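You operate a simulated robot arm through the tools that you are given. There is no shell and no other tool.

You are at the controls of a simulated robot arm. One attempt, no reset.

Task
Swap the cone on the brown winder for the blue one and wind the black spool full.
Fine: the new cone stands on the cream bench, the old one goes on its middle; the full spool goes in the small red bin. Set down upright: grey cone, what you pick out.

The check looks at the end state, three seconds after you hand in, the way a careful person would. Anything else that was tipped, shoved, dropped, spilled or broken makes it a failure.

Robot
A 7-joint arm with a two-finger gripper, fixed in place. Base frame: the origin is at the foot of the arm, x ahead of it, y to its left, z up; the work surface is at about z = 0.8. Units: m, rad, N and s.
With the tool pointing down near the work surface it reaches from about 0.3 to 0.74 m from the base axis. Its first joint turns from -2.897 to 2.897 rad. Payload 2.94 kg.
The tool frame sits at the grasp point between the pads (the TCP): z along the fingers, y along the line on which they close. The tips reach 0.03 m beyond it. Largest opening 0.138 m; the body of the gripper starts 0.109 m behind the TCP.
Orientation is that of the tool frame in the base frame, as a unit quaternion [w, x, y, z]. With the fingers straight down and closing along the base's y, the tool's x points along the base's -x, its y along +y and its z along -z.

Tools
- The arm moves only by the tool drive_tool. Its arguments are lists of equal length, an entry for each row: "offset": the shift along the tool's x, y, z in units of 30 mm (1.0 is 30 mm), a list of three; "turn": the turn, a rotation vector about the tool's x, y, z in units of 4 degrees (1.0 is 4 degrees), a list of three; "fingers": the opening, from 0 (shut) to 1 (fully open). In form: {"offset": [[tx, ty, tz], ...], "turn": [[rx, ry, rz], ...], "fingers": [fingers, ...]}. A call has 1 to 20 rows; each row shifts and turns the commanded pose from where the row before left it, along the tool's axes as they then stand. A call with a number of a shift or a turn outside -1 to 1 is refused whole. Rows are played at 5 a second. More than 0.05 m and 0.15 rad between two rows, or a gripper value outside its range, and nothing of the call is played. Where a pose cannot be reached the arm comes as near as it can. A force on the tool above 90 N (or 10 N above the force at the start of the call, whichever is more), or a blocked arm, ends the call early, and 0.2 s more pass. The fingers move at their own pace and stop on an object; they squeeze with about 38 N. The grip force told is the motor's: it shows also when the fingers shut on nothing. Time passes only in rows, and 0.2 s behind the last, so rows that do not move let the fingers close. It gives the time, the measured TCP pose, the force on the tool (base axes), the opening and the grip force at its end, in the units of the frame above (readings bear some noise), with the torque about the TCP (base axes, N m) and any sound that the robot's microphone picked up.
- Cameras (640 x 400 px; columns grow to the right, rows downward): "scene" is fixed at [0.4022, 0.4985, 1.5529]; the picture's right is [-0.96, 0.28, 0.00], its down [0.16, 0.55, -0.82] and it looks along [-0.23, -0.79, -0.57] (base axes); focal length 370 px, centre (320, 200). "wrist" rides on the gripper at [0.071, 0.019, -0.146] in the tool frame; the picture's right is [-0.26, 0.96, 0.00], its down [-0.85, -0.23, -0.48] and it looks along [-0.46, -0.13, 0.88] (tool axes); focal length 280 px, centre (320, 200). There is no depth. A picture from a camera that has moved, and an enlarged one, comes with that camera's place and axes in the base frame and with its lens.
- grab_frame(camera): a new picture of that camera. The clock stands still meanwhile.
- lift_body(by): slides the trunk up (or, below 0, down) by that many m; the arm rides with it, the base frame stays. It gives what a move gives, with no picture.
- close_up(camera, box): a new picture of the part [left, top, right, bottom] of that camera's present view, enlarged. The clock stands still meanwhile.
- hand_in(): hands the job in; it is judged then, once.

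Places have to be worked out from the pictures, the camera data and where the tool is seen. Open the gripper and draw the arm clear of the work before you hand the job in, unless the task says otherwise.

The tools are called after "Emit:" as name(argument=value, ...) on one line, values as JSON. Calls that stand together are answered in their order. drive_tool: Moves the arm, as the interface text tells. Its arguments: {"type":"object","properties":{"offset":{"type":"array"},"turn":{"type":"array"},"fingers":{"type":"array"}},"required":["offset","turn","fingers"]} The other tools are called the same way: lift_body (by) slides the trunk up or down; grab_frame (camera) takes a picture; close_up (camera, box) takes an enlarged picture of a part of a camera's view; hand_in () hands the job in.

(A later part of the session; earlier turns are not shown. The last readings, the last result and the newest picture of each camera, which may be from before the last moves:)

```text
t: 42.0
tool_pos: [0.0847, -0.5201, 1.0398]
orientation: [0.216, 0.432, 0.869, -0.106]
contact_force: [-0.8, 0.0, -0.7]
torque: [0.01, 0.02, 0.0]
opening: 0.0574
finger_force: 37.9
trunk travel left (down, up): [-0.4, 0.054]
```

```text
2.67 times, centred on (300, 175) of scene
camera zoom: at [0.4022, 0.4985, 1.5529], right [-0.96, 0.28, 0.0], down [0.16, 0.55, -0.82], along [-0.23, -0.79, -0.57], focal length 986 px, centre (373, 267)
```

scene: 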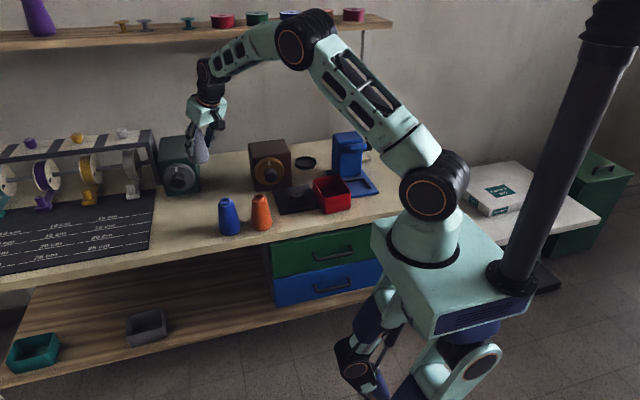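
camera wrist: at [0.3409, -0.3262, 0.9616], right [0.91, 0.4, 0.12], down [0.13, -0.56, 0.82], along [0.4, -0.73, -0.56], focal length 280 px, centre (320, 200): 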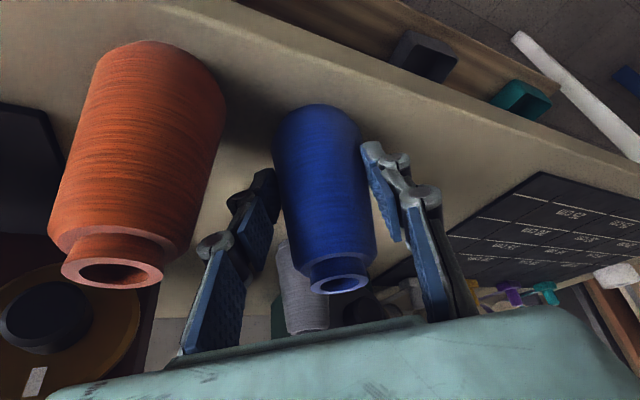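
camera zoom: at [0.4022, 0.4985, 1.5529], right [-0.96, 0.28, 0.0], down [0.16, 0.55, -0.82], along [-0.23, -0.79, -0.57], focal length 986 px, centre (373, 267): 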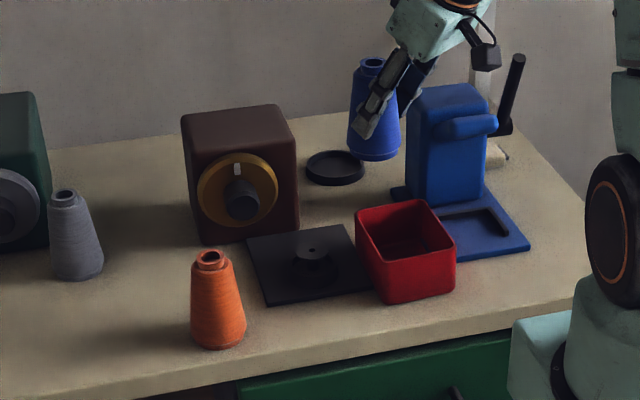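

Orange is exactly in its original place. I yaw back -37° to the orientation used at the dish.

Emit:
drive_tool(offset=[[0, 0, 0], [0, 0, 0], [0, 0, 0], [0, 0, 0], [0, 0, 0], [0, 0, 0], [0, 0, 0], [0, 0, 0], [0, 0, 0], [0, 0, 0], [0, 0, 0]], turn=[[0.4343, 0, 0.8167], [0.4343, 0, 0.8167], [0.4343, 0, 0.8167], [0.4343, 0, 0.8167], [0.4343, 0, 0.8167], [0.4343, 0, 0.8167], [0.4343, 0, 0.8167], [0.4343, 0, 0.8167], [0.4343, 0, 0.8167], [0.4343, 0, 0.8167], [0, 0, 0]], fingers=[0, 0, 0, 0, 0, 0, 0, 0, 0, 0, 0])

Emit:
grab_frame(camera="wrist")

```text
t: 44.4
tool_pos: [0.0844, -0.5206, 1.0403]
orientation: [0.172, 0.686, 0.686, -0.171]
contact_force: [0.4, -0.3, 0.2]
torque: [0.02, 0.0, -0.01]
opening: 0.0572
finger_force: 37.7
trunk travel left (down, up): [-0.4, 0.054]
```

```text
taken
camera wrist: at [0.1026, -0.3906, 1.1366], right [0.97, -0.23, 0.12], down [-0.23, -0.53, 0.82], along [-0.12, -0.82, -0.56], focal length 280 px, centre (320, 200)
```

wrist: 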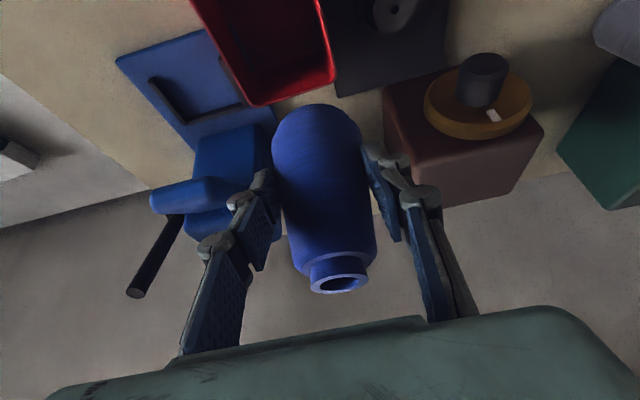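

The blue cone sits in the grip just as the grey one did. I move to the point above the dish where the grey cone was lifted.

Emit:
drive_tool(offset=[[-0.858, -0.004, 0.703], [-0.858, -0.004, 0.703], [-0.858, -0.004, 0.703], [-0.858, -0.004, 0.703], [-0.858, -0.004, 0.703], [-0.858, -0.004, 0.703], [-0.858, -0.004, 0.703], [-0.858, -0.004, 0.703], [0, 0, 0]], turn=[[0, 0, 0], [0, 0, 0], [0, 0, 0], [0, 0, 0], [0, 0, 0], [0, 0, 0], [0, 0, 0], [0, 0, 0], [0, 0, 0]], fingers=[0, 0, 0, 0, 0, 0, 0, 0, 0])

Emit:
grab_frame(camera="wrist")

Emit:
close_up(camera="scene", box=[240, 90, 400, 190])

```text
t: 46.4
tool_pos: [0.0817, -0.7818, 0.987]
orientation: [0.171, 0.686, 0.687, -0.17]
contact_force: [0.9, -0.1, -0.9]
torque: [0.02, 0.0, -0.01]
opening: 0.0574
finger_force: 38.4
trunk travel left (down, up): [-0.4, 0.054]
```

```text
taken
camera wrist: at [0.1019, -0.6518, 1.0835], right [0.97, -0.23, 0.12], down [-0.23, -0.53, 0.82], along [-0.12, -0.82, -0.56], focal length 280 px, centre (320, 200)
```

wrist: 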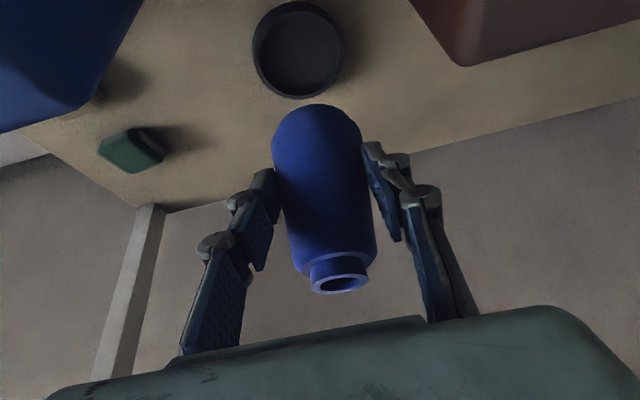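

```text
4.00 times, centred on (320, 140) of scene
camera zoom: at [0.4022, 0.4985, 1.5529], right [-0.96, 0.28, 0.0], down [0.16, 0.55, -0.82], along [-0.23, -0.79, -0.57], focal length 1480 px, centre (320, 440)
```

zoom: 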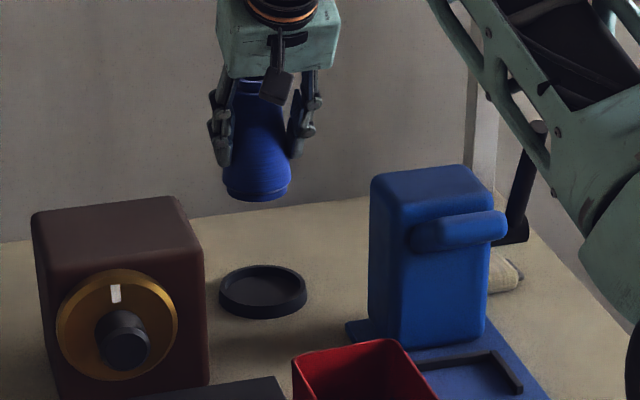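

The view matches the one at which the grey cone left the dish, within about 1 mm. I descend to just above the dish rim and check.

Emit:
drive_tool(offset=[[0.333, 0, 0.625], [0.333, 0, 0.625], [0.333, 0, 0.625], [0.333, 0, 0.625], [0, 0, 0]], turn=[[0, 0, 0], [0, 0, 0], [0, 0, 0], [0, 0, 0], [0, 0, 0]], fingers=[0, 0, 0, 0, 0])

Emit:
grab_frame(camera="wrist")

Emit:
close_up(camera="scene", box=[270, 110, 350, 170])

```text
t: 47.6
tool_pos: [0.0839, -0.7814, 0.9037]
orientation: [0.172, 0.686, 0.686, -0.171]
contact_force: [0.7, -1.5, -1.2]
torque: [0.01, -0.02, 0.02]
opening: 0.0573
finger_force: 37.8
trunk travel left (down, up): [-0.4, 0.054]
```

```text
taken
camera wrist: at [0.1025, -0.6514, 0.9991], right [0.97, -0.23, 0.12], down [-0.23, -0.53, 0.82], along [-0.12, -0.82, -0.56], focal length 280 px, centre (320, 200)
```

wrist: 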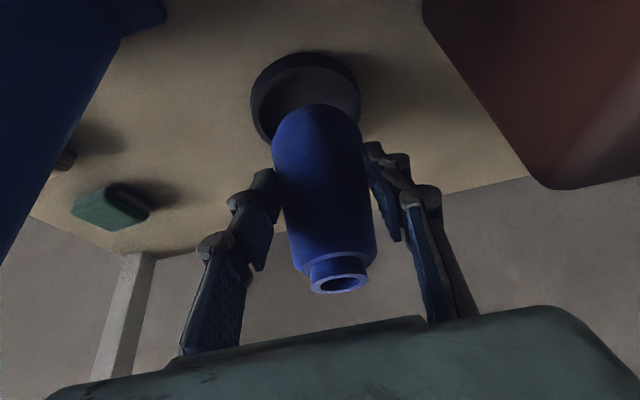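

```text
6.67 times, centred on (310, 140) of scene
camera zoom: at [0.4022, 0.4985, 1.5529], right [-0.96, 0.28, 0.0], down [0.16, 0.55, -0.82], along [-0.23, -0.79, -0.57], focal length 2466 px, centre (387, 600)
```

zoom: 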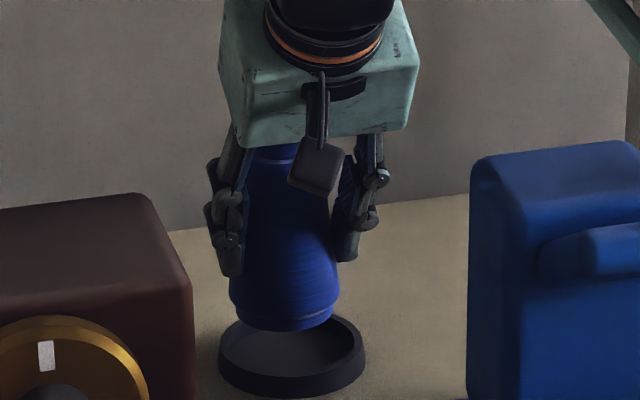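

The cone hovers above the dish; in the scene view it looks a few mm left of the dish centre. I zoom further to measure.

Emit:
close_up(camera="scene", box=[290, 130, 325, 162])

Emit:
close_up(camera="wrist", box=[230, 40, 390, 160])

```text
12.50 times, centred on (308, 146) of scene
camera zoom: at [0.4022, 0.4985, 1.5529], right [-0.96, 0.28, 0.0], down [0.16, 0.55, -0.82], along [-0.23, -0.79, -0.57], focal length 4624 px, centre (476, 875)
```

zoom: 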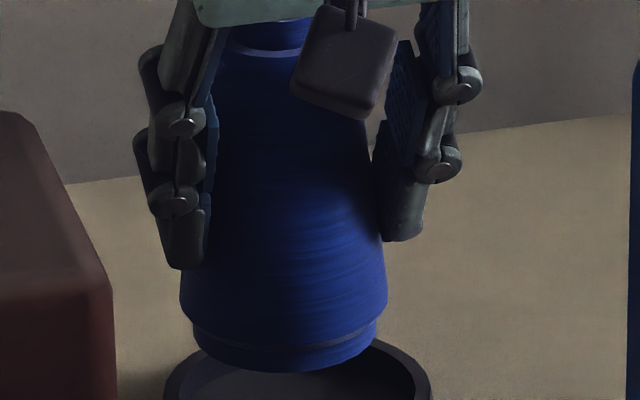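

```text
3.33 times, centred on (310, 100) of wrist
camera zoom: at [0.1025, -0.6514, 0.9991], right [0.97, -0.23, 0.12], down [-0.23, -0.53, 0.82], along [-0.12, -0.82, -0.56], focal length 935 px, centre (353, 533)
```

zoom: 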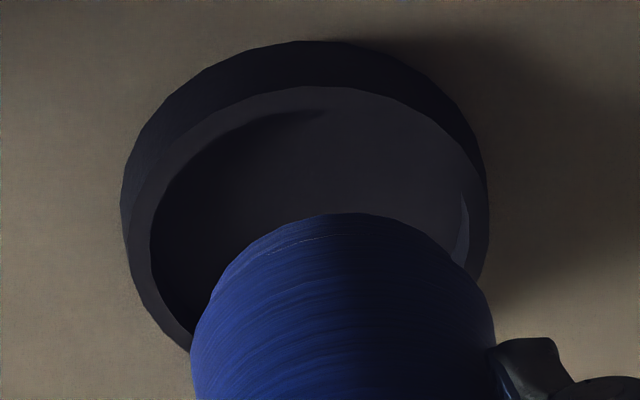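

Both cameras agree: the cone is aligned in y but about 4.7 mm too far in +x. I shift that amount and re-check.

Emit:
drive_tool(offset=[[0, -0.157, 0], [0, 0, 0]], turn=[[0, 0, 0], [0, 0, 0]], fingers=[0, 0])

Emit:
close_up(camera="scene", box=[285, 130, 330, 170])

Emit:
close_up(camera="wrist", box=[230, 40, 390, 160])

```text
t: 48.2
tool_pos: [0.0793, -0.7812, 0.9026]
orientation: [0.172, 0.685, 0.687, -0.17]
contact_force: [-0.3, 0.9, -1.0]
torque: [-0.01, -0.02, -0.01]
opening: 0.0572
finger_force: 38.3
trunk travel left (down, up): [-0.4, 0.054]
```

```text
10.00 times, centred on (308, 150) of scene
camera zoom: at [0.4022, 0.4985, 1.5529], right [-0.96, 0.28, 0.0], down [0.16, 0.55, -0.82], along [-0.23, -0.79, -0.57], focal length 3699 px, centre (445, 700)
```

zoom: 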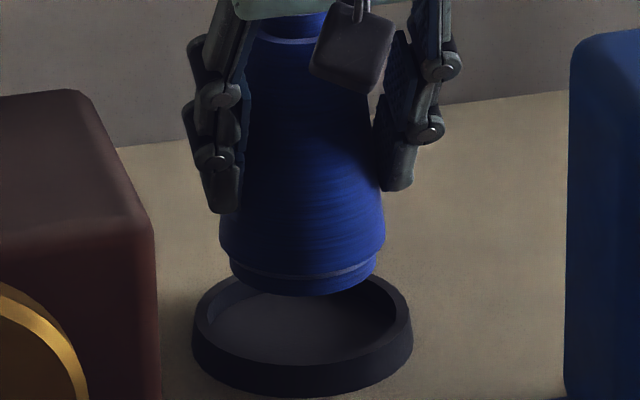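

```text
3.33 times, centred on (310, 100) of wrist
camera zoom: at [0.0977, -0.6516, 0.9991], right [0.97, -0.23, 0.12], down [-0.23, -0.53, 0.82], along [-0.12, -0.82, -0.56], focal length 935 px, centre (353, 533)
```

zoom: 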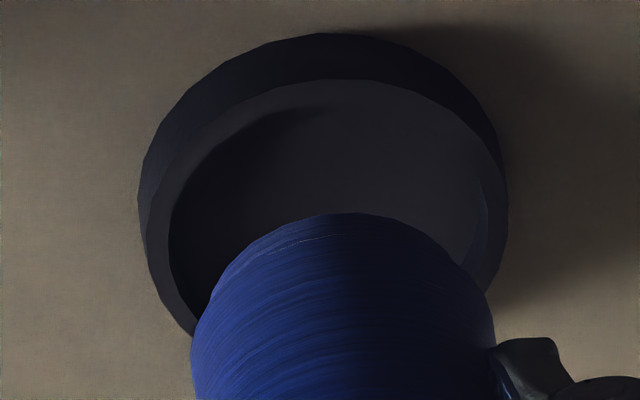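

The cone is now concentric with the dish in both views. I lower slowly.

Emit:
drive_tool(offset=[[0.0783, 0, 0.1472], [0.0783, 0, 0.1472], [0.0783, 0, 0.1472], [0.0783, 0, 0.1472], [0.0783, 0, 0.1472], [0.0783, 0, 0.1472], [0, 0, 0]], turn=[[0, 0, 0], [0, 0, 0], [0, 0, 0], [0, 0, 0], [0, 0, 0], [0, 0, 0], [0, 0, 0]], fingers=[0, 0, 0, 0, 0, 0, 0])

Emit:
close_up(camera="scene", box=[285, 130, 330, 170])

Emit:
close_up(camera="wrist", box=[230, 40, 390, 160])

```text
t: 49.8
tool_pos: [0.0789, -0.7817, 0.8732]
orientation: [0.172, 0.686, 0.686, -0.169]
contact_force: [-0.3, 0.1, -0.8]
torque: [0.01, 0.0, 0.0]
opening: 0.0572
finger_force: 38.4
trunk travel left (down, up): [-0.4, 0.054]
```

```text
10.00 times, centred on (308, 150) of scene
camera zoom: at [0.4022, 0.4985, 1.5529], right [-0.96, 0.28, 0.0], down [0.16, 0.55, -0.82], along [-0.23, -0.79, -0.57], focal length 3699 px, centre (445, 700)
```

zoom: 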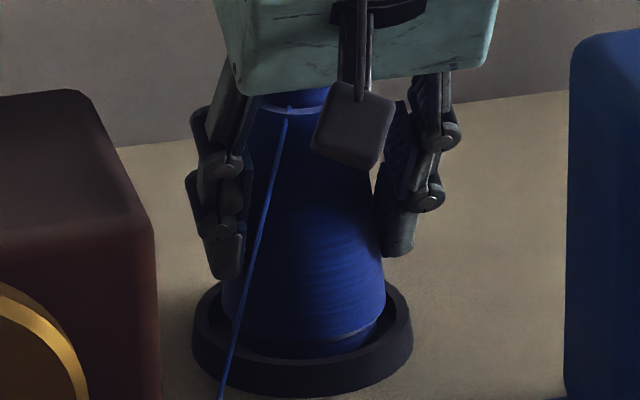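

```text
3.33 times, centred on (310, 100) of wrist
camera zoom: at [0.0977, -0.6519, 0.9692], right [0.97, -0.23, 0.12], down [-0.23, -0.53, 0.82], along [-0.12, -0.82, -0.56], focal length 935 px, centre (353, 533)
```

zoom: 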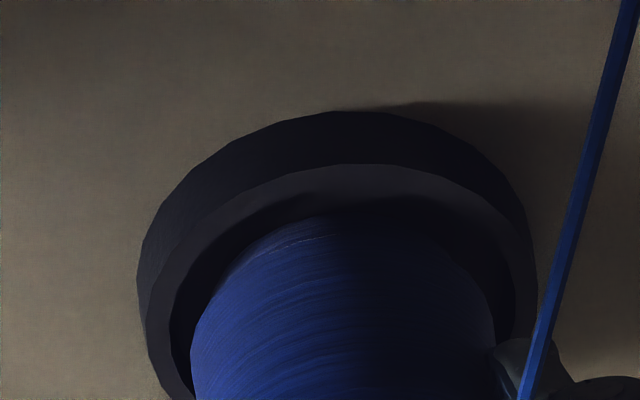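

A blue thread has appeared from the cone to the spool, so the holder has taken it. I lower the last few millimetres until contact.

Emit:
drive_tool(offset=[[0.0313, 0, 0.0589], [0.0313, 0, 0.0589], [0.0313, 0, 0.0589], [0, 0, 0]], turn=[[0, 0, 0], [0, 0, 0], [0, 0, 0], [0, 0, 0]], fingers=[0, 0, 0, 0])

```text
t: 50.8
tool_pos: [0.0798, -0.7817, 0.8697]
orientation: [0.174, 0.685, 0.686, -0.173]
contact_force: [-0.1, 3.0, 10.7]
torque: [0.18, 0.05, 0.02]
opening: 0.0572
finger_force: 38.0
trunk travel left (down, up): [-0.4, 0.054]
```

Contact of about 10 N at z=0.870 shows the cone is resting on the dish floor. I release it.

Emit:
drive_tool(offset=[[-0.0235, 0, -0.0441], [0, 0, 0], [0, 0, 0], [0, 0, 0], [0, 0, 0]], turn=[[0, 0, 0], [0, 0, 0], [0, 0, 0], [0, 0, 0], [0, 0, 0]], fingers=[0, 0.5, 0.68, 0.68, 0.68])

Emit:
close_up(camera="scene", box=[270, 110, 350, 170])

Emit:
grab_frame(camera="wrist")

```text
t: 52.0
tool_pos: [0.0787, -0.7827, 0.8669]
orientation: [0.172, 0.686, 0.687, -0.17]
contact_force: [-0.7, -0.4, 0.0]
torque: [0.01, 0.0, 0.02]
opening: 0.0942
finger_force: 0.0
trunk travel left (down, up): [-0.4, 0.054]
```

```text
6.67 times, centred on (310, 140) of scene
camera zoom: at [0.4022, 0.4985, 1.5529], right [-0.96, 0.28, 0.0], down [0.16, 0.55, -0.82], along [-0.23, -0.79, -0.57], focal length 2466 px, centre (387, 600)
```

zoom: 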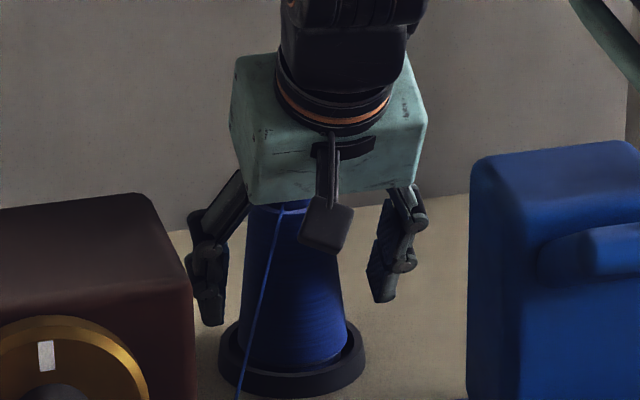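

```text
taken
camera wrist: at [0.0975, -0.6519, 0.9645], right [0.97, -0.23, 0.12], down [-0.23, -0.53, 0.82], along [-0.12, -0.82, -0.56], focal length 280 px, centre (320, 200)
```

wrist: 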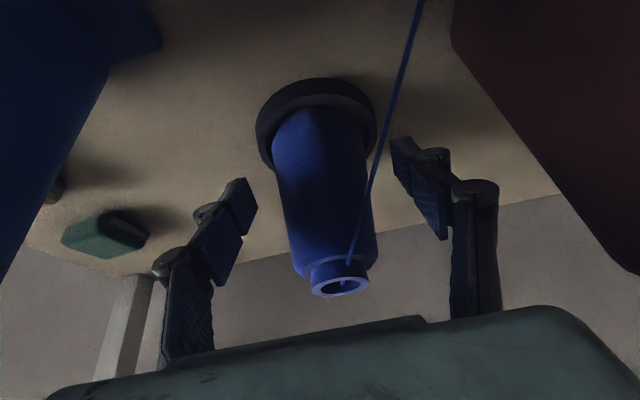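

The blue cone stands upright in the dish with its thread running to the spool. I back off along the tool axis and then swing back and up for a close look at the knob.

Emit:
drive_tool(offset=[[0, 0, -0.5], [0, 0, -1], [0, 0, -1], [0, 0, -1], [0, 0, -1], [0, 0, -1], [0.9, 0, -0.45], [0.9, 0, -0.45], [0.9, 0, -0.45], [0.9, 0, -0.45], [0.9, 0, -0.45], [0, 0, 0]], turn=[[0, 0, 0], [0, 0, 0], [0, 0, 0], [0, 0, 0], [0, 0, 0], [0, 0, 0], [0, 0, 0], [0, 0, 0], [0, 0, 0], [0, 0, 0], [0, 0, 0], [0, 0, 0]], fingers=[0.68, 0.68, 0.68, 0.68, 0.68, 0.68, 0.68, 0.68, 0.68, 0.68, 0.68, 0.68])

Emit:
grab_frame(camera="wrist")

Emit:
close_up(camera="scene", box=[200, 100, 400, 250])

```text
t: 54.6
tool_pos: [0.0777, -0.5521, 1.0084]
orientation: [0.173, 0.686, 0.686, -0.171]
contact_force: [-0.7, 0.1, -0.6]
torque: [0.0, -0.02, 0.01]
opening: 0.0937
finger_force: 0.1
trunk travel left (down, up): [-0.4, 0.054]
```

```text
taken
camera wrist: at [0.0962, -0.4227, 1.1058], right [0.97, -0.23, 0.12], down [-0.23, -0.53, 0.82], along [-0.12, -0.82, -0.56], focal length 280 px, centre (320, 200)
```

wrist: 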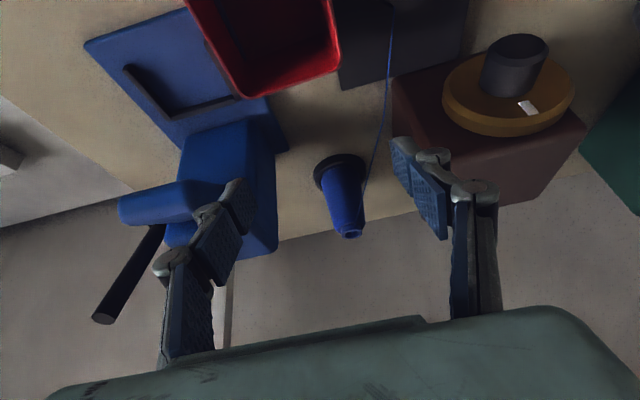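

```text
2.67 times, centred on (300, 175) of scene
camera zoom: at [0.4022, 0.4985, 1.5529], right [-0.96, 0.28, 0.0], down [0.16, 0.55, -0.82], along [-0.23, -0.79, -0.57], focal length 986 px, centre (373, 267)
```

zoom: 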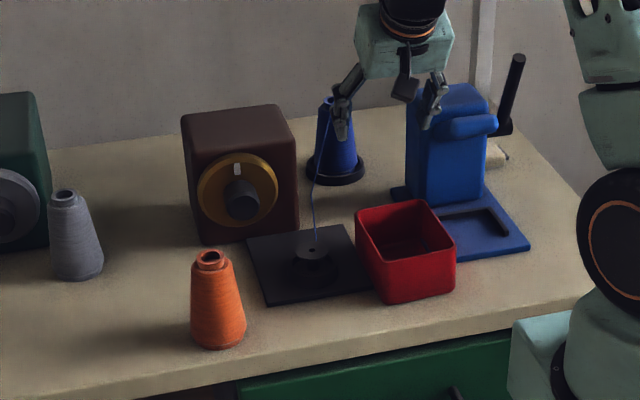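

Everything stands as intended. I now move in front of the brown winder for a direct look at its dial and knob.

Emit:
drive_tool(offset=[[0.386, 0.917, -0.457], [0.386, 0.917, -0.457], [0.386, 0.917, -0.457], [0.386, 0.917, -0.457], [0.386, 0.917, -0.457], [0.386, 0.917, -0.457], [0, 0, 0]], turn=[[0, 0, 0], [0, 0, 0], [0, 0, 0], [0, 0, 0], [0, 0, 0], [0, 0, 0], [0, 0, 0]], fingers=[0.68, 0.68, 0.68, 0.68, 0.68, 0.68, 0.68])

Emit:
grab_frame(camera="wrist")

Emit:
close_up(camera="wrist", box=[240, 40, 420, 220])

```text
t: 56.2
tool_pos: [0.2431, -0.4517, 1.0513]
orientation: [0.171, 0.686, 0.686, -0.17]
contact_force: [0.4, 0.7, -0.6]
torque: [0.0, 0.01, 0.01]
opening: 0.0939
finger_force: 0.0
trunk travel left (down, up): [-0.4, 0.054]
```

```text
taken
camera wrist: at [0.2619, -0.3222, 1.1461], right [0.97, -0.23, 0.12], down [-0.23, -0.53, 0.82], along [-0.12, -0.82, -0.56], focal length 280 px, centre (320, 200)
```

wrist: 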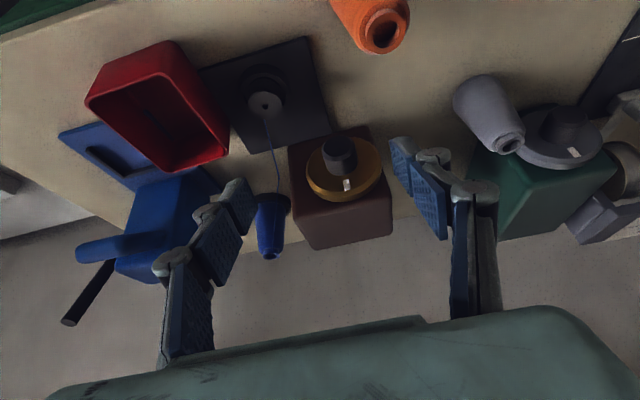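

```text
2.22 times, centred on (330, 130) of wrist
camera zoom: at [0.2619, -0.3222, 1.1461], right [0.97, -0.23, 0.12], down [-0.23, -0.53, 0.82], along [-0.12, -0.82, -0.56], focal length 623 px, centre (298, 356)
```

zoom: 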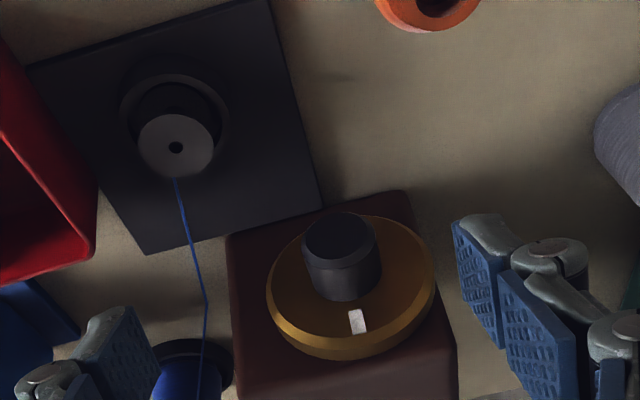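

The knob's end is at about (0.256, -0.585, 0.892), its axis along y, the dial face at y≈-0.627, and the white mark at the top. I'll straddle the knob from above with the fingers closing along x, so tilting the tool about y turns it without touching the orange cone. First I level the tool and move above the knob.

Emit:
drive_tool(offset=[[0, 0, 0], [0, 0, 0], [0, 0, 0], [0, 0, 0], [0, 0, 0], [0, 0, 0], [0, 0, 0], [-0.988, 0.086, 0], [-0.988, 0.086, 0], [-0.988, 0.086, 0], [-0.988, 0.086, 0], [-0.988, 0.086, 0], [0, 0, 0]], turn=[[0, 1, 0], [0, 1, 0], [0, 1, 0], [0, 1, 0], [0, 1, 0], [0, 1, 0], [0, 1, 0], [0, 0, 0], [0, 0, 0], [0, 0, 0], [0, 0, 0], [0, 0, 0], [0, 0, 0]], fingers=[0.68, 0.68, 0.68, 0.68, 0.68, 0.68, 0.68, 0.6, 0.6, 0.6, 0.6, 0.6, 0.6])

Emit:
grab_frame(camera="wrist")

Emit:
close_up(camera="scene", box=[200, 60, 340, 200])

```text
t: 59.0
tool_pos: [0.2554, -0.6015, 1.0498]
orientation: [0.001, 0.707, 0.707, 0.001]
contact_force: [0.6, 0.1, 0.1]
torque: [-0.03, -0.02, 0.01]
opening: 0.0827
finger_force: 0.0
trunk travel left (down, up): [-0.4, 0.054]
```

```text
taken
camera wrist: at [0.2741, -0.5308, 1.197], right [0.97, -0.26, 0.0], down [-0.23, -0.85, 0.48], along [-0.12, -0.46, -0.88], focal length 280 px, centre (320, 200)
```

wrist: 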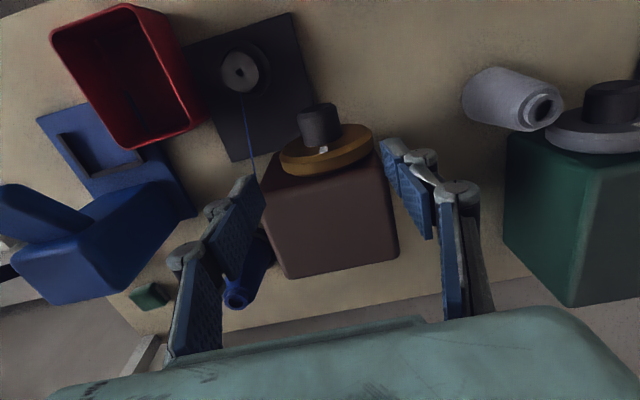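

```text
2.86 times, centred on (270, 130) of scene
camera zoom: at [0.4022, 0.4985, 1.5529], right [-0.96, 0.28, 0.0], down [0.16, 0.55, -0.82], along [-0.23, -0.79, -0.57], focal length 1057 px, centre (463, 400)
```

zoom: 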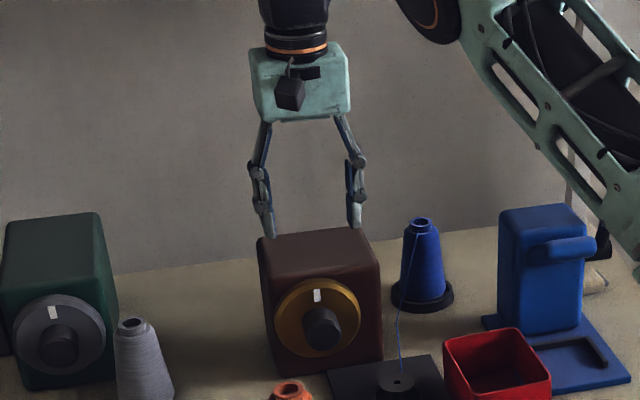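

The knob lies midway between the fingers, and the dial face is at y≈-0.6175. I shift 2 mm outward and descend to the knob's axis height with the fingers open.

Emit:
drive_tool(offset=[[0.083, 0.02, 0.9], [0, 0, 0.9], [0, 0, 0.9], [0, 0, 0.9], [0, 0, 0.9], [0, 0, 0.77], [0, 0, 0]], turn=[[0, 0, 0], [0, 0, 0], [0, 0, 0], [0, 0, 0], [0, 0, 0], [0, 0, 0], [0, 0, 0]], fingers=[0.6, 0.6, 0.6, 0.6, 0.6, 0.6, 0.6])

Emit:
grab_frame(camera="wrist")

Emit:
close_up(camera="scene", box=[225, 110, 315, 200])

```text
t: 60.6
tool_pos: [0.2577, -0.5994, 0.892]
orientation: [0.001, 0.707, 0.707, 0.001]
contact_force: [0.2, 0.4, 0.7]
torque: [-0.02, 0.02, 0.01]
opening: 0.0828
finger_force: 0.1
trunk travel left (down, up): [-0.4, 0.054]
```

```text
taken
camera wrist: at [0.2753, -0.5287, 1.0387], right [0.97, -0.26, 0.0], down [-0.23, -0.85, 0.48], along [-0.12, -0.46, -0.88], focal length 280 px, centre (320, 200)
```

wrist: 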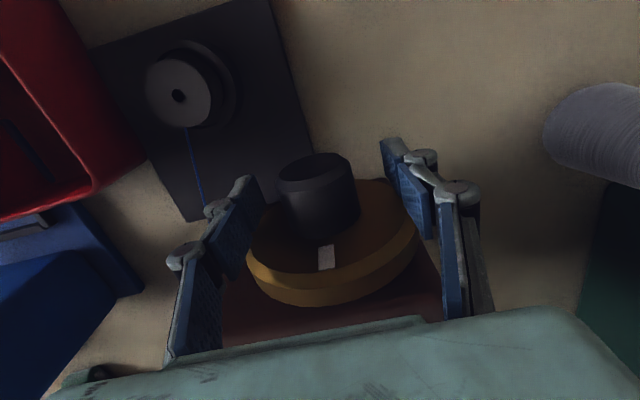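

```text
4.44 times, centred on (270, 155) of scene
camera zoom: at [0.4022, 0.4985, 1.5529], right [-0.96, 0.28, 0.0], down [0.16, 0.55, -0.82], along [-0.23, -0.79, -0.57], focal length 1644 px, centre (542, 400)
```

zoom: 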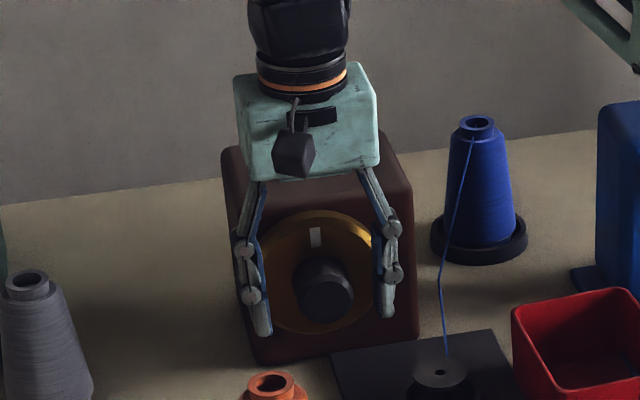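

The fingers straddle the knob well in both views. I close on it and try a first clockwise turn of 20° (hand toward -x).

Emit:
drive_tool(offset=[[0, 0, 0], [0, 0, 0], [0, 0, 0], [0, 0, 0]], turn=[[0, 0, 0], [0, 0, 0], [0, 0, 0], [0, 0, 0]], fingers=[0.3, 0.2, 0, 0])

Emit:
drive_tool(offset=[[0, 0, 0], [0, 0, 0], [0, 0, 0], [0, 0, 0], [0, 0, 0], [0, 0, 0]], turn=[[-1, 0, 0], [-1, 0, 0], [-1, 0, 0], [-1, 0, 0], [-1, 0, 0], [0, 0, 0]], fingers=[0, 0, 0, 0, 0, 0])

Emit:
close_up(camera="scene", box=[225, 110, 325, 210])

Emit:
grab_frame(camera="wrist")

```text
t: 61.6
tool_pos: [0.2559, -0.5988, 0.8929]
orientation: [0.0, 0.708, 0.707, -0.001]
contact_force: [-5.5, 1.6, -0.7]
torque: [0.02, 0.0, -0.3]
opening: 0.0416
finger_force: 44.6
trunk travel left (down, up): [-0.4, 0.054]
```

```text
t: 63.0
tool_pos: [0.256, -0.6002, 0.893]
orientation: [0.124, 0.696, 0.696, 0.123]
contact_force: [-10.8, 2.8, 0.9]
torque: [0.21, -0.01, -0.62]
opening: 0.0414
finger_force: 45.0
trunk travel left (down, up): [-0.4, 0.054]
```

```text
4.00 times, centred on (275, 160) of scene
camera zoom: at [0.4022, 0.4985, 1.5529], right [-0.96, 0.28, 0.0], down [0.16, 0.55, -0.82], along [-0.23, -0.79, -0.57], focal length 1480 px, centre (500, 360)
```

zoom: 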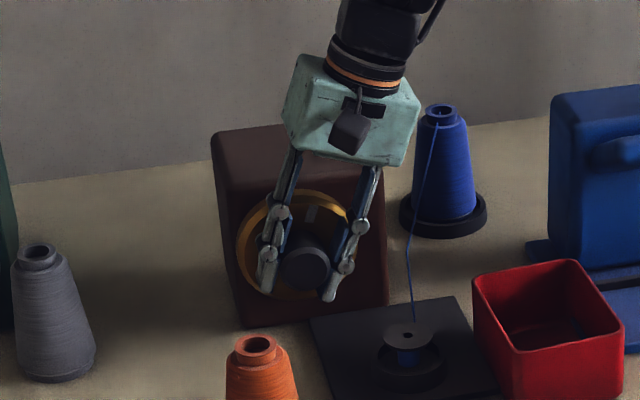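

```text
taken
camera wrist: at [0.2229, -0.5286, 1.0366], right [0.91, -0.26, 0.33], down [-0.38, -0.85, 0.37], along [0.19, -0.46, -0.87], focal length 280 px, centre (320, 200)
```

wrist: 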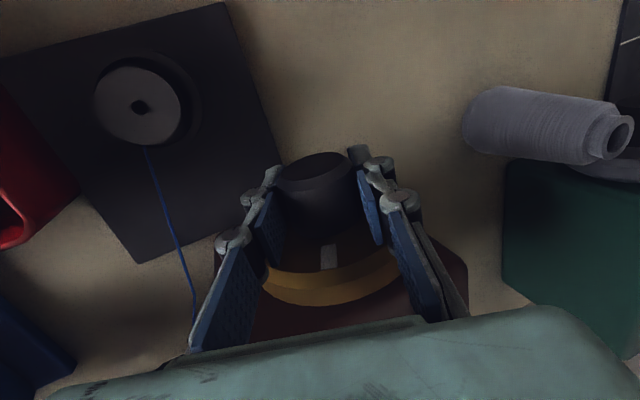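

The dial mark turned with the hand and blue thread has appeared on the spool. I wait without moving to see whether it is winding by itself or only with the turning.

Emit:
drive_tool(offset=[[0, 0, 0], [0, 0, 0], [0, 0, 0], [0, 0, 0], [0, 0, 0]], turn=[[0, 0, 0], [0, 0, 0], [0, 0, 0], [0, 0, 0], [0, 0, 0]], fingers=[0, 0, 0, 0, 0])

Emit:
close_up(camera="scene", box=[290, 170, 350, 210])

Emit:
close_up(camera="wrist", box=[60, 30, 220, 150])

```text
t: 64.2
tool_pos: [0.2559, -0.5996, 0.8921]
orientation: [0.123, 0.696, 0.696, 0.124]
contact_force: [-13.6, 2.4, -0.2]
torque: [0.29, 0.0, -1.09]
opening: 0.0415
finger_force: 45.2
trunk travel left (down, up): [-0.4, 0.054]
```

```text
10.00 times, centred on (320, 190) of scene
camera zoom: at [0.4022, 0.4985, 1.5529], right [-0.96, 0.28, 0.0], down [0.16, 0.55, -0.82], along [-0.23, -0.79, -0.57], focal length 3699 px, centre (320, 300)
```

zoom: 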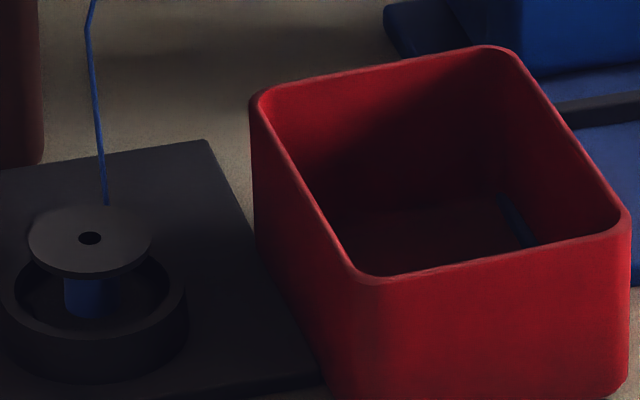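

```text
3.33 times, centred on (140, 90) of wrist
camera zoom: at [0.223, -0.5287, 1.0366], right [0.91, -0.26, 0.33], down [-0.38, -0.85, 0.37], along [0.18, -0.46, -0.87], focal length 935 px, centre (920, 567)
```

zoom: 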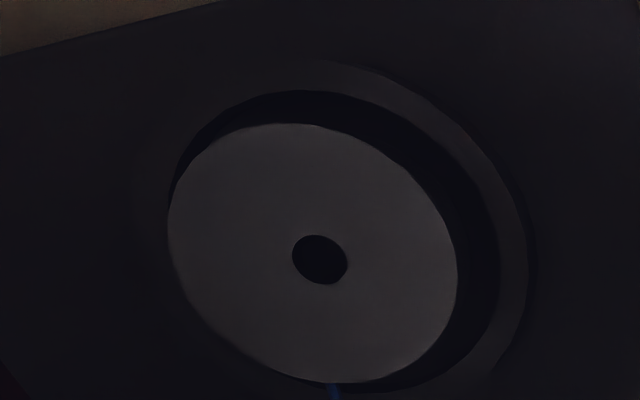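

The spool now has a thin blue layer on its core. I wait 2 s more and compare the thread's thickness.

Emit:
drive_tool(offset=[[0, 0, 0], [0, 0, 0], [0, 0, 0], [0, 0, 0], [0, 0, 0], [0, 0, 0], [0, 0, 0], [0, 0, 0], [0, 0, 0], [0, 0, 0]], turn=[[0, 0, 0], [0, 0, 0], [0, 0, 0], [0, 0, 0], [0, 0, 0], [0, 0, 0], [0, 0, 0], [0, 0, 0], [0, 0, 0], [0, 0, 0]], fingers=[0, 0, 0, 0, 0, 0, 0, 0, 0, 0])

Emit:
close_up(camera="scene", box=[290, 170, 350, 210])

```text
t: 66.4
tool_pos: [0.256, -0.5982, 0.8917]
orientation: [0.124, 0.696, 0.696, 0.123]
contact_force: [-16.0, 2.0, -1.7]
torque: [0.34, 0.01, -1.01]
opening: 0.0415
finger_force: 45.1
trunk travel left (down, up): [-0.4, 0.054]
```

```text
10.00 times, centred on (320, 190) of scene
camera zoom: at [0.4022, 0.4985, 1.5529], right [-0.96, 0.28, 0.0], down [0.16, 0.55, -0.82], along [-0.23, -0.79, -0.57], focal length 3699 px, centre (320, 300)
```

zoom: 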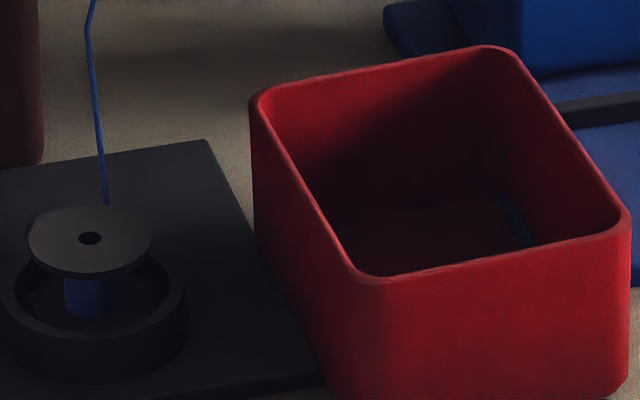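

There's no self-winding so far; the thread layer is unchanged. I turn further clockwise by 40° and compare.

Emit:
drive_tool(offset=[[0, 0, 0], [0, 0, 0], [0, 0, 0], [0, 0, 0], [0, 0, 0], [0, 0, 0], [0, 0, 0], [0, 0, 0], [0, 0, 0], [0, 0, 0], [0, 0, 0]], turn=[[-1, 0, 0], [-1, 0, 0], [-1, 0, 0], [-1, 0, 0], [-1, 0, 0], [-1, 0, 0], [-1, 0, 0], [-1, 0, 0], [-1, 0, 0], [-1, 0, 0], [0, 0, 0]], fingers=[0, 0, 0, 0, 0, 0, 0, 0, 0, 0, 0])

Emit:
close_up(camera="scene", box=[225, 110, 325, 210])

Emit:
close_up(camera="scene", box=[290, 170, 350, 210])

```text
t: 68.8
tool_pos: [0.256, -0.5994, 0.8919]
orientation: [0.355, 0.613, 0.611, 0.354]
contact_force: [-16.6, 4.2, -6.1]
torque: [0.13, 0.05, -0.34]
opening: 0.0422
finger_force: 45.0
trunk travel left (down, up): [-0.4, 0.054]
```

```text
4.00 times, centred on (275, 160) of scene
camera zoom: at [0.4022, 0.4985, 1.5529], right [-0.96, 0.28, 0.0], down [0.16, 0.55, -0.82], along [-0.23, -0.79, -0.57], focal length 1480 px, centre (500, 360)
```

zoom: 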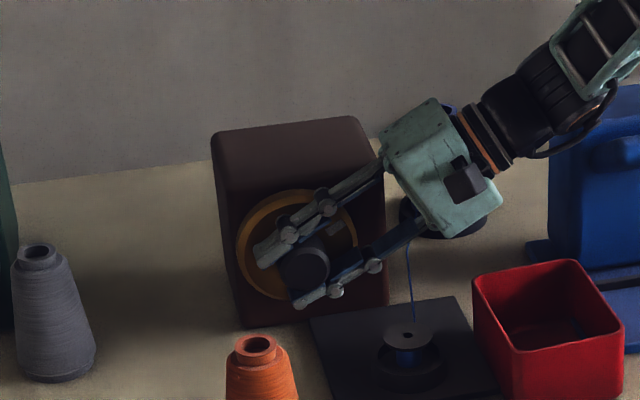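

```text
10.00 times, centred on (320, 190) of scene
camera zoom: at [0.4022, 0.4985, 1.5529], right [-0.96, 0.28, 0.0], down [0.16, 0.55, -0.82], along [-0.23, -0.79, -0.57], focal length 3699 px, centre (320, 300)
```

zoom: 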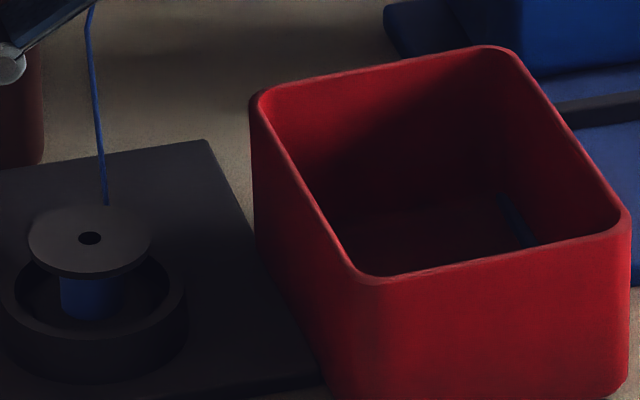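

Turning winds: the blue layer grew from about 46 to 61 px wide against a 122 px flange. So I crank in strokes: release, swing the open fingers back to +40°, and regrip.

Emit:
drive_tool(offset=[[0, 0, 0], [0, 0, 0], [0, 0, 0], [0, 0, 0], [0, 0, 0], [0, 0, 0], [0, 0, 0], [0, 0, 0], [0, 0, 0], [0, 0, 0], [0, 0, 0], [0, 0, 0], [0, 0, 0], [0, 0, 0], [0, 0, 0], [0, 0, 0], [0, 0, 0], [0, 0, 0]], turn=[[0, 0, 0], [0, 0, 0], [0, 0, 0], [1, 0, 0], [1, 0, 0], [1, 0, 0], [1, 0, 0], [1, 0, 0], [1, 0, 0], [1, 0, 0], [1, 0, 0], [1, 0, 0], [1, 0, 0], [1, 0, 0], [1, 0, 0], [1, 0, 0], [1, 0, 0], [1, 0, 0]], fingers=[0.52, 0.52, 0.52, 0.52, 0.52, 0.52, 0.52, 0.52, 0.52, 0.52, 0.52, 0.52, 0.52, 0.52, 0.52, 0.52, 0.52, 0.52])

Emit:
close_up(camera="scene", box=[225, 110, 325, 210])

Emit:
grab_frame(camera="wrist")

```text
t: 72.6
tool_pos: [0.2573, -0.5996, 0.8925]
orientation: [0.0, 0.706, 0.708, -0.001]
contact_force: [-0.5, 0.3, 0.3]
torque: [-0.01, -0.01, 0.01]
opening: 0.0718
finger_force: 0.1
trunk travel left (down, up): [-0.4, 0.054]
```

```text
4.00 times, centred on (275, 160) of scene
camera zoom: at [0.4022, 0.4985, 1.5529], right [-0.96, 0.28, 0.0], down [0.16, 0.55, -0.82], along [-0.23, -0.79, -0.57], focal length 1480 px, centre (500, 360)
```

zoom: 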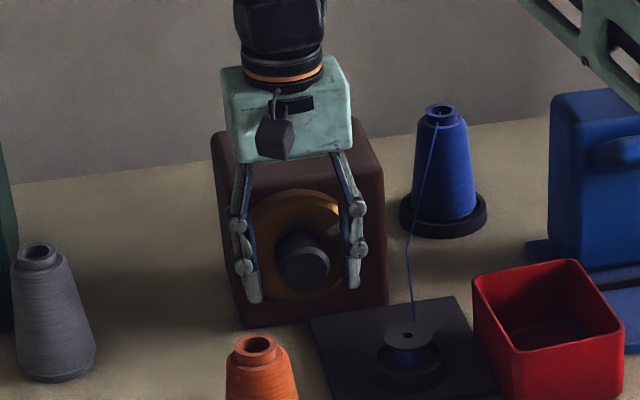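

```text
taken
camera wrist: at [0.2763, -0.5289, 1.0387], right [0.97, -0.26, 0.0], down [-0.23, -0.85, 0.48], along [-0.12, -0.46, -0.88], focal length 280 px, centre (320, 200)
```

wrist: 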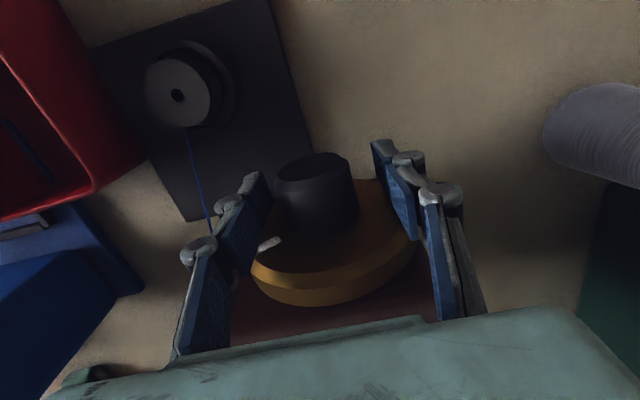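

The dial holds its position after release. I trim x by -1.5 mm, go on to +40°, and close again.

Emit:
drive_tool(offset=[[0, -0.05, 0], [0, 0, 0], [0, 0, 0], [0, 0, 0], [0, 0, 0], [0, 0, 0], [0, 0, 0], [0, 0, 0], [0, 0, 0], [0, 0, 0], [0, 0, 0], [0, 0, 0], [0, 0, 0], [0, 0, 0], [0, 0, 0]], turn=[[1, 0, 0], [1, 0, 0], [1, 0, 0], [1, 0, 0], [1, 0, 0], [1, 0, 0], [1, 0, 0], [1, 0, 0], [1, 0, 0], [1, 0, 0], [0, 0, 0], [0, 0, 0], [0, 0, 0], [0, 0, 0], [0, 0, 0]], fingers=[0.52, 0.52, 0.52, 0.52, 0.52, 0.52, 0.52, 0.52, 0.52, 0.52, 0.52, 0.2, 0, 0, 0])

Emit:
close_up(camera="scene", box=[205, 100, 325, 210])

```text
t: 75.8
tool_pos: [0.255, -0.5907, 0.8919]
orientation: [-0.239, 0.664, 0.667, -0.238]
contact_force: [30.2, 1.1, -24.2]
torque: [-1.06, -0.03, 0.59]
opening: 0.0419
finger_force: 45.5
out of reach, approached as far as the arm can: row 10
trunk travel left (down, up): [-0.4, 0.054]
```

```text
3.64 times, centred on (265, 155) of scene
camera zoom: at [0.4022, 0.4985, 1.5529], right [-0.96, 0.28, 0.0], down [0.16, 0.55, -0.82], along [-0.23, -0.79, -0.57], focal length 1345 px, centre (520, 364)
```

zoom: 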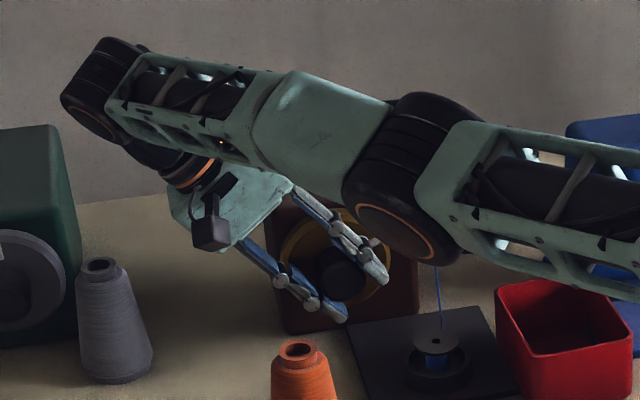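

The arm ran to its limit near +40° (30 N side load), so I'll use a smaller return angle from now on. The knob is gripped, so I turn clockwise back through vertical.

Emit:
drive_tool(offset=[[0, 0, 0], [0, 0, 0], [0, 0, 0], [0, 0, 0], [0, 0, 0], [0, 0, 0], [0, 0, 0], [0, 0, 0], [0, 0, 0], [0, 0, 0], [0, 0, 0]], turn=[[-1, 0, 0], [-1, 0, 0], [-1, 0, 0], [-1, 0, 0], [-1, 0, 0], [-1, 0, 0], [-1, 0, 0], [-1, 0, 0], [-1, 0, 0], [-1, 0, 0], [0, 0, 0]], fingers=[0, 0, 0, 0, 0, 0, 0, 0, 0, 0, 0])

Emit:
close_up(camera="scene", box=[205, 100, 345, 220])

Emit:
close_up(camera="scene", box=[290, 170, 350, 210])

```text
t: 76.8
tool_pos: [0.2572, -0.6016, 0.8967]
orientation: [-0.178, 0.69, 0.685, -0.151]
contact_force: [-4.8, 29.9, 18.0]
torque: [-0.28, 0.11, -0.27]
opening: 0.042
finger_force: 45.3
out of reach, approached as far as the arm can: row 1, 2, 3, 4
trunk travel left (down, up): [-0.4, 0.054]
stopped in row 4: the force on the tool passed its limit at 97 N (the readings are from after the stop); the commanded pose is now the measured one
```

```text
3.33 times, centred on (275, 160) of scene
camera zoom: at [0.4022, 0.4985, 1.5529], right [-0.96, 0.28, 0.0], down [0.16, 0.55, -0.82], along [-0.23, -0.79, -0.57], focal length 1233 px, centre (470, 333)
```

zoom: 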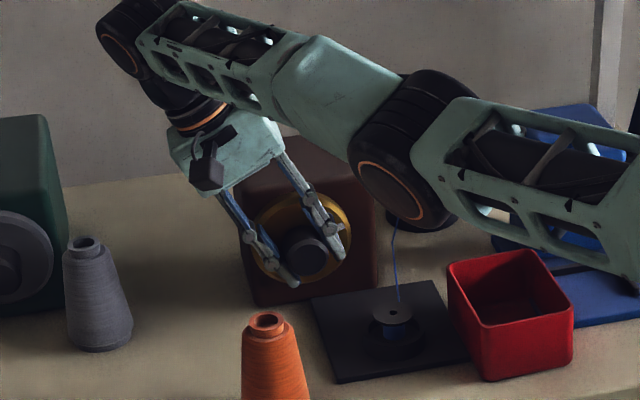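

```text
10.00 times, centred on (320, 190) of scene
camera zoom: at [0.4022, 0.4985, 1.5529], right [-0.96, 0.28, 0.0], down [0.16, 0.55, -0.82], along [-0.23, -0.79, -0.57], focal length 3699 px, centre (320, 300)
```

zoom: 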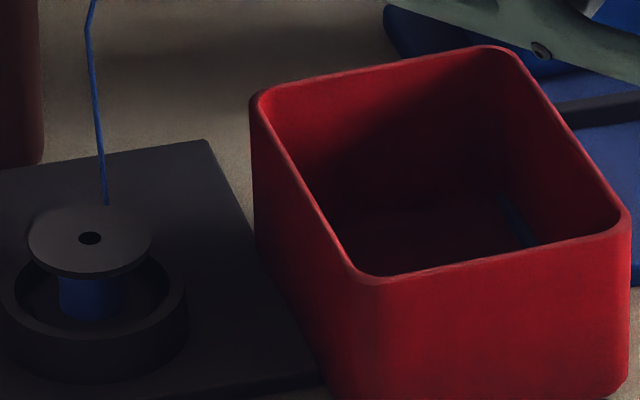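

The arm is in an awkward folded configuration and a force limit was hit. I release the knob first, before any further movement.

Emit:
drive_tool(offset=[[0, 0, 0], [0, 0, 0], [0, 0, 0]], turn=[[0, 0, 0], [0, 0, 0], [0, 0, 0]], fingers=[0.52, 0.52, 0.52])

Emit:
grab_frame(camera="scene")

Emit:
grab_frame(camera="wrist")

```text
t: 77.6
tool_pos: [0.2609, -0.602, 0.8886]
orientation: [-0.178, 0.69, 0.686, -0.147]
contact_force: [8.8, 46.8, -14.8]
torque: [-2.38, -0.1, -0.43]
opening: 0.0621
finger_force: 0.1
trunk travel left (down, up): [-0.4, 0.054]
```

```text
taken
```

scene: 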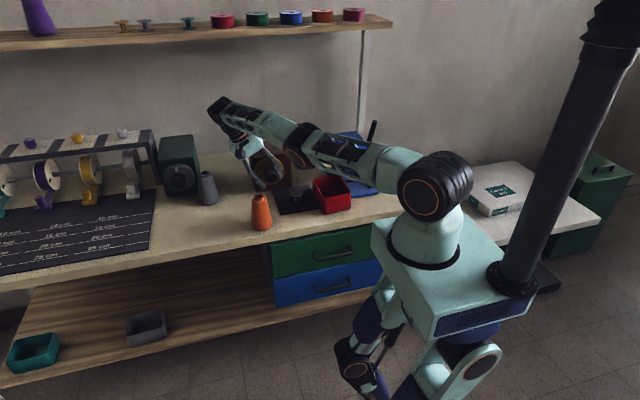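

```text
taken
camera wrist: at [0.3437, -0.5383, 1.0145], right [0.86, -0.26, -0.44], down [-0.01, -0.87, 0.49], along [-0.51, -0.42, -0.75], focal length 280 px, centre (320, 200)
```

wrist: 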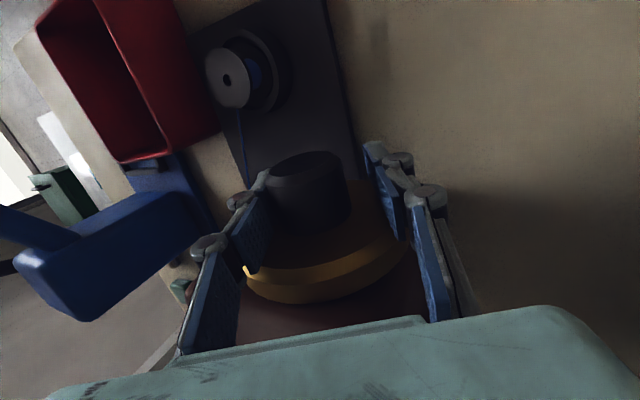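

The pads are free of the knob but something still presses with 47 N along +y, about 5 cm above the TCP: the finger links against the dial. I ease off toward +y.

Emit:
drive_tool(offset=[[0.15, 0, 0], [0.15, 0, 0], [0, 0, 0]], turn=[[0, 0, 0], [0, 0, 0], [0, 0, 0]], fingers=[0.6, 0.6, 0.6])

Emit:
close_up(camera="scene", box=[200, 80, 400, 230])

```text
t: 78.4
tool_pos: [0.2607, -0.6026, 0.8904]
orientation: [-0.178, 0.69, 0.686, -0.147]
contact_force: [10.2, 47.3, -15.2]
torque: [-2.34, -0.07, -0.59]
opening: 0.0708
finger_force: 0.0
out of reach, approached as far as the arm can: row 1, 2
trunk travel left (down, up): [-0.4, 0.054]
```

```text
2.67 times, centred on (300, 155) of scene
camera zoom: at [0.4022, 0.4985, 1.5529], right [-0.96, 0.28, 0.0], down [0.16, 0.55, -0.82], along [-0.23, -0.79, -0.57], focal length 986 px, centre (373, 320)
```

zoom: 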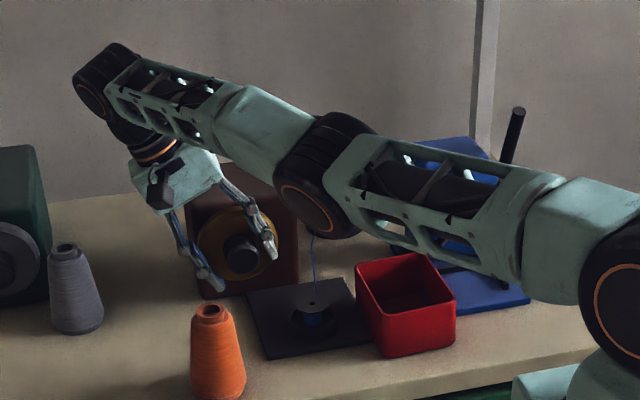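

The arm is stretched nearly straight, which is why this leaning pose is at its limit. I rotate the open hand back toward vertical in small steps to bring the wrist closer.

Emit:
drive_tool(offset=[[0, 0, 0], [0, 0, 0]], turn=[[-1, 0, 0], [0, 0, 0]], fingers=[0.6, 0.6])

```text
t: 79.0
tool_pos: [0.2659, -0.6018, 0.8918]
orientation: [-0.16, 0.696, 0.69, -0.12]
contact_force: [6.4, 77.9, -12.4]
torque: [-4.02, -0.08, -1.59]
opening: 0.0741
finger_force: 0.1
out of reach, approached as far as the arm can: row 1
trunk travel left (down, up): [-0.4, 0.054]
```

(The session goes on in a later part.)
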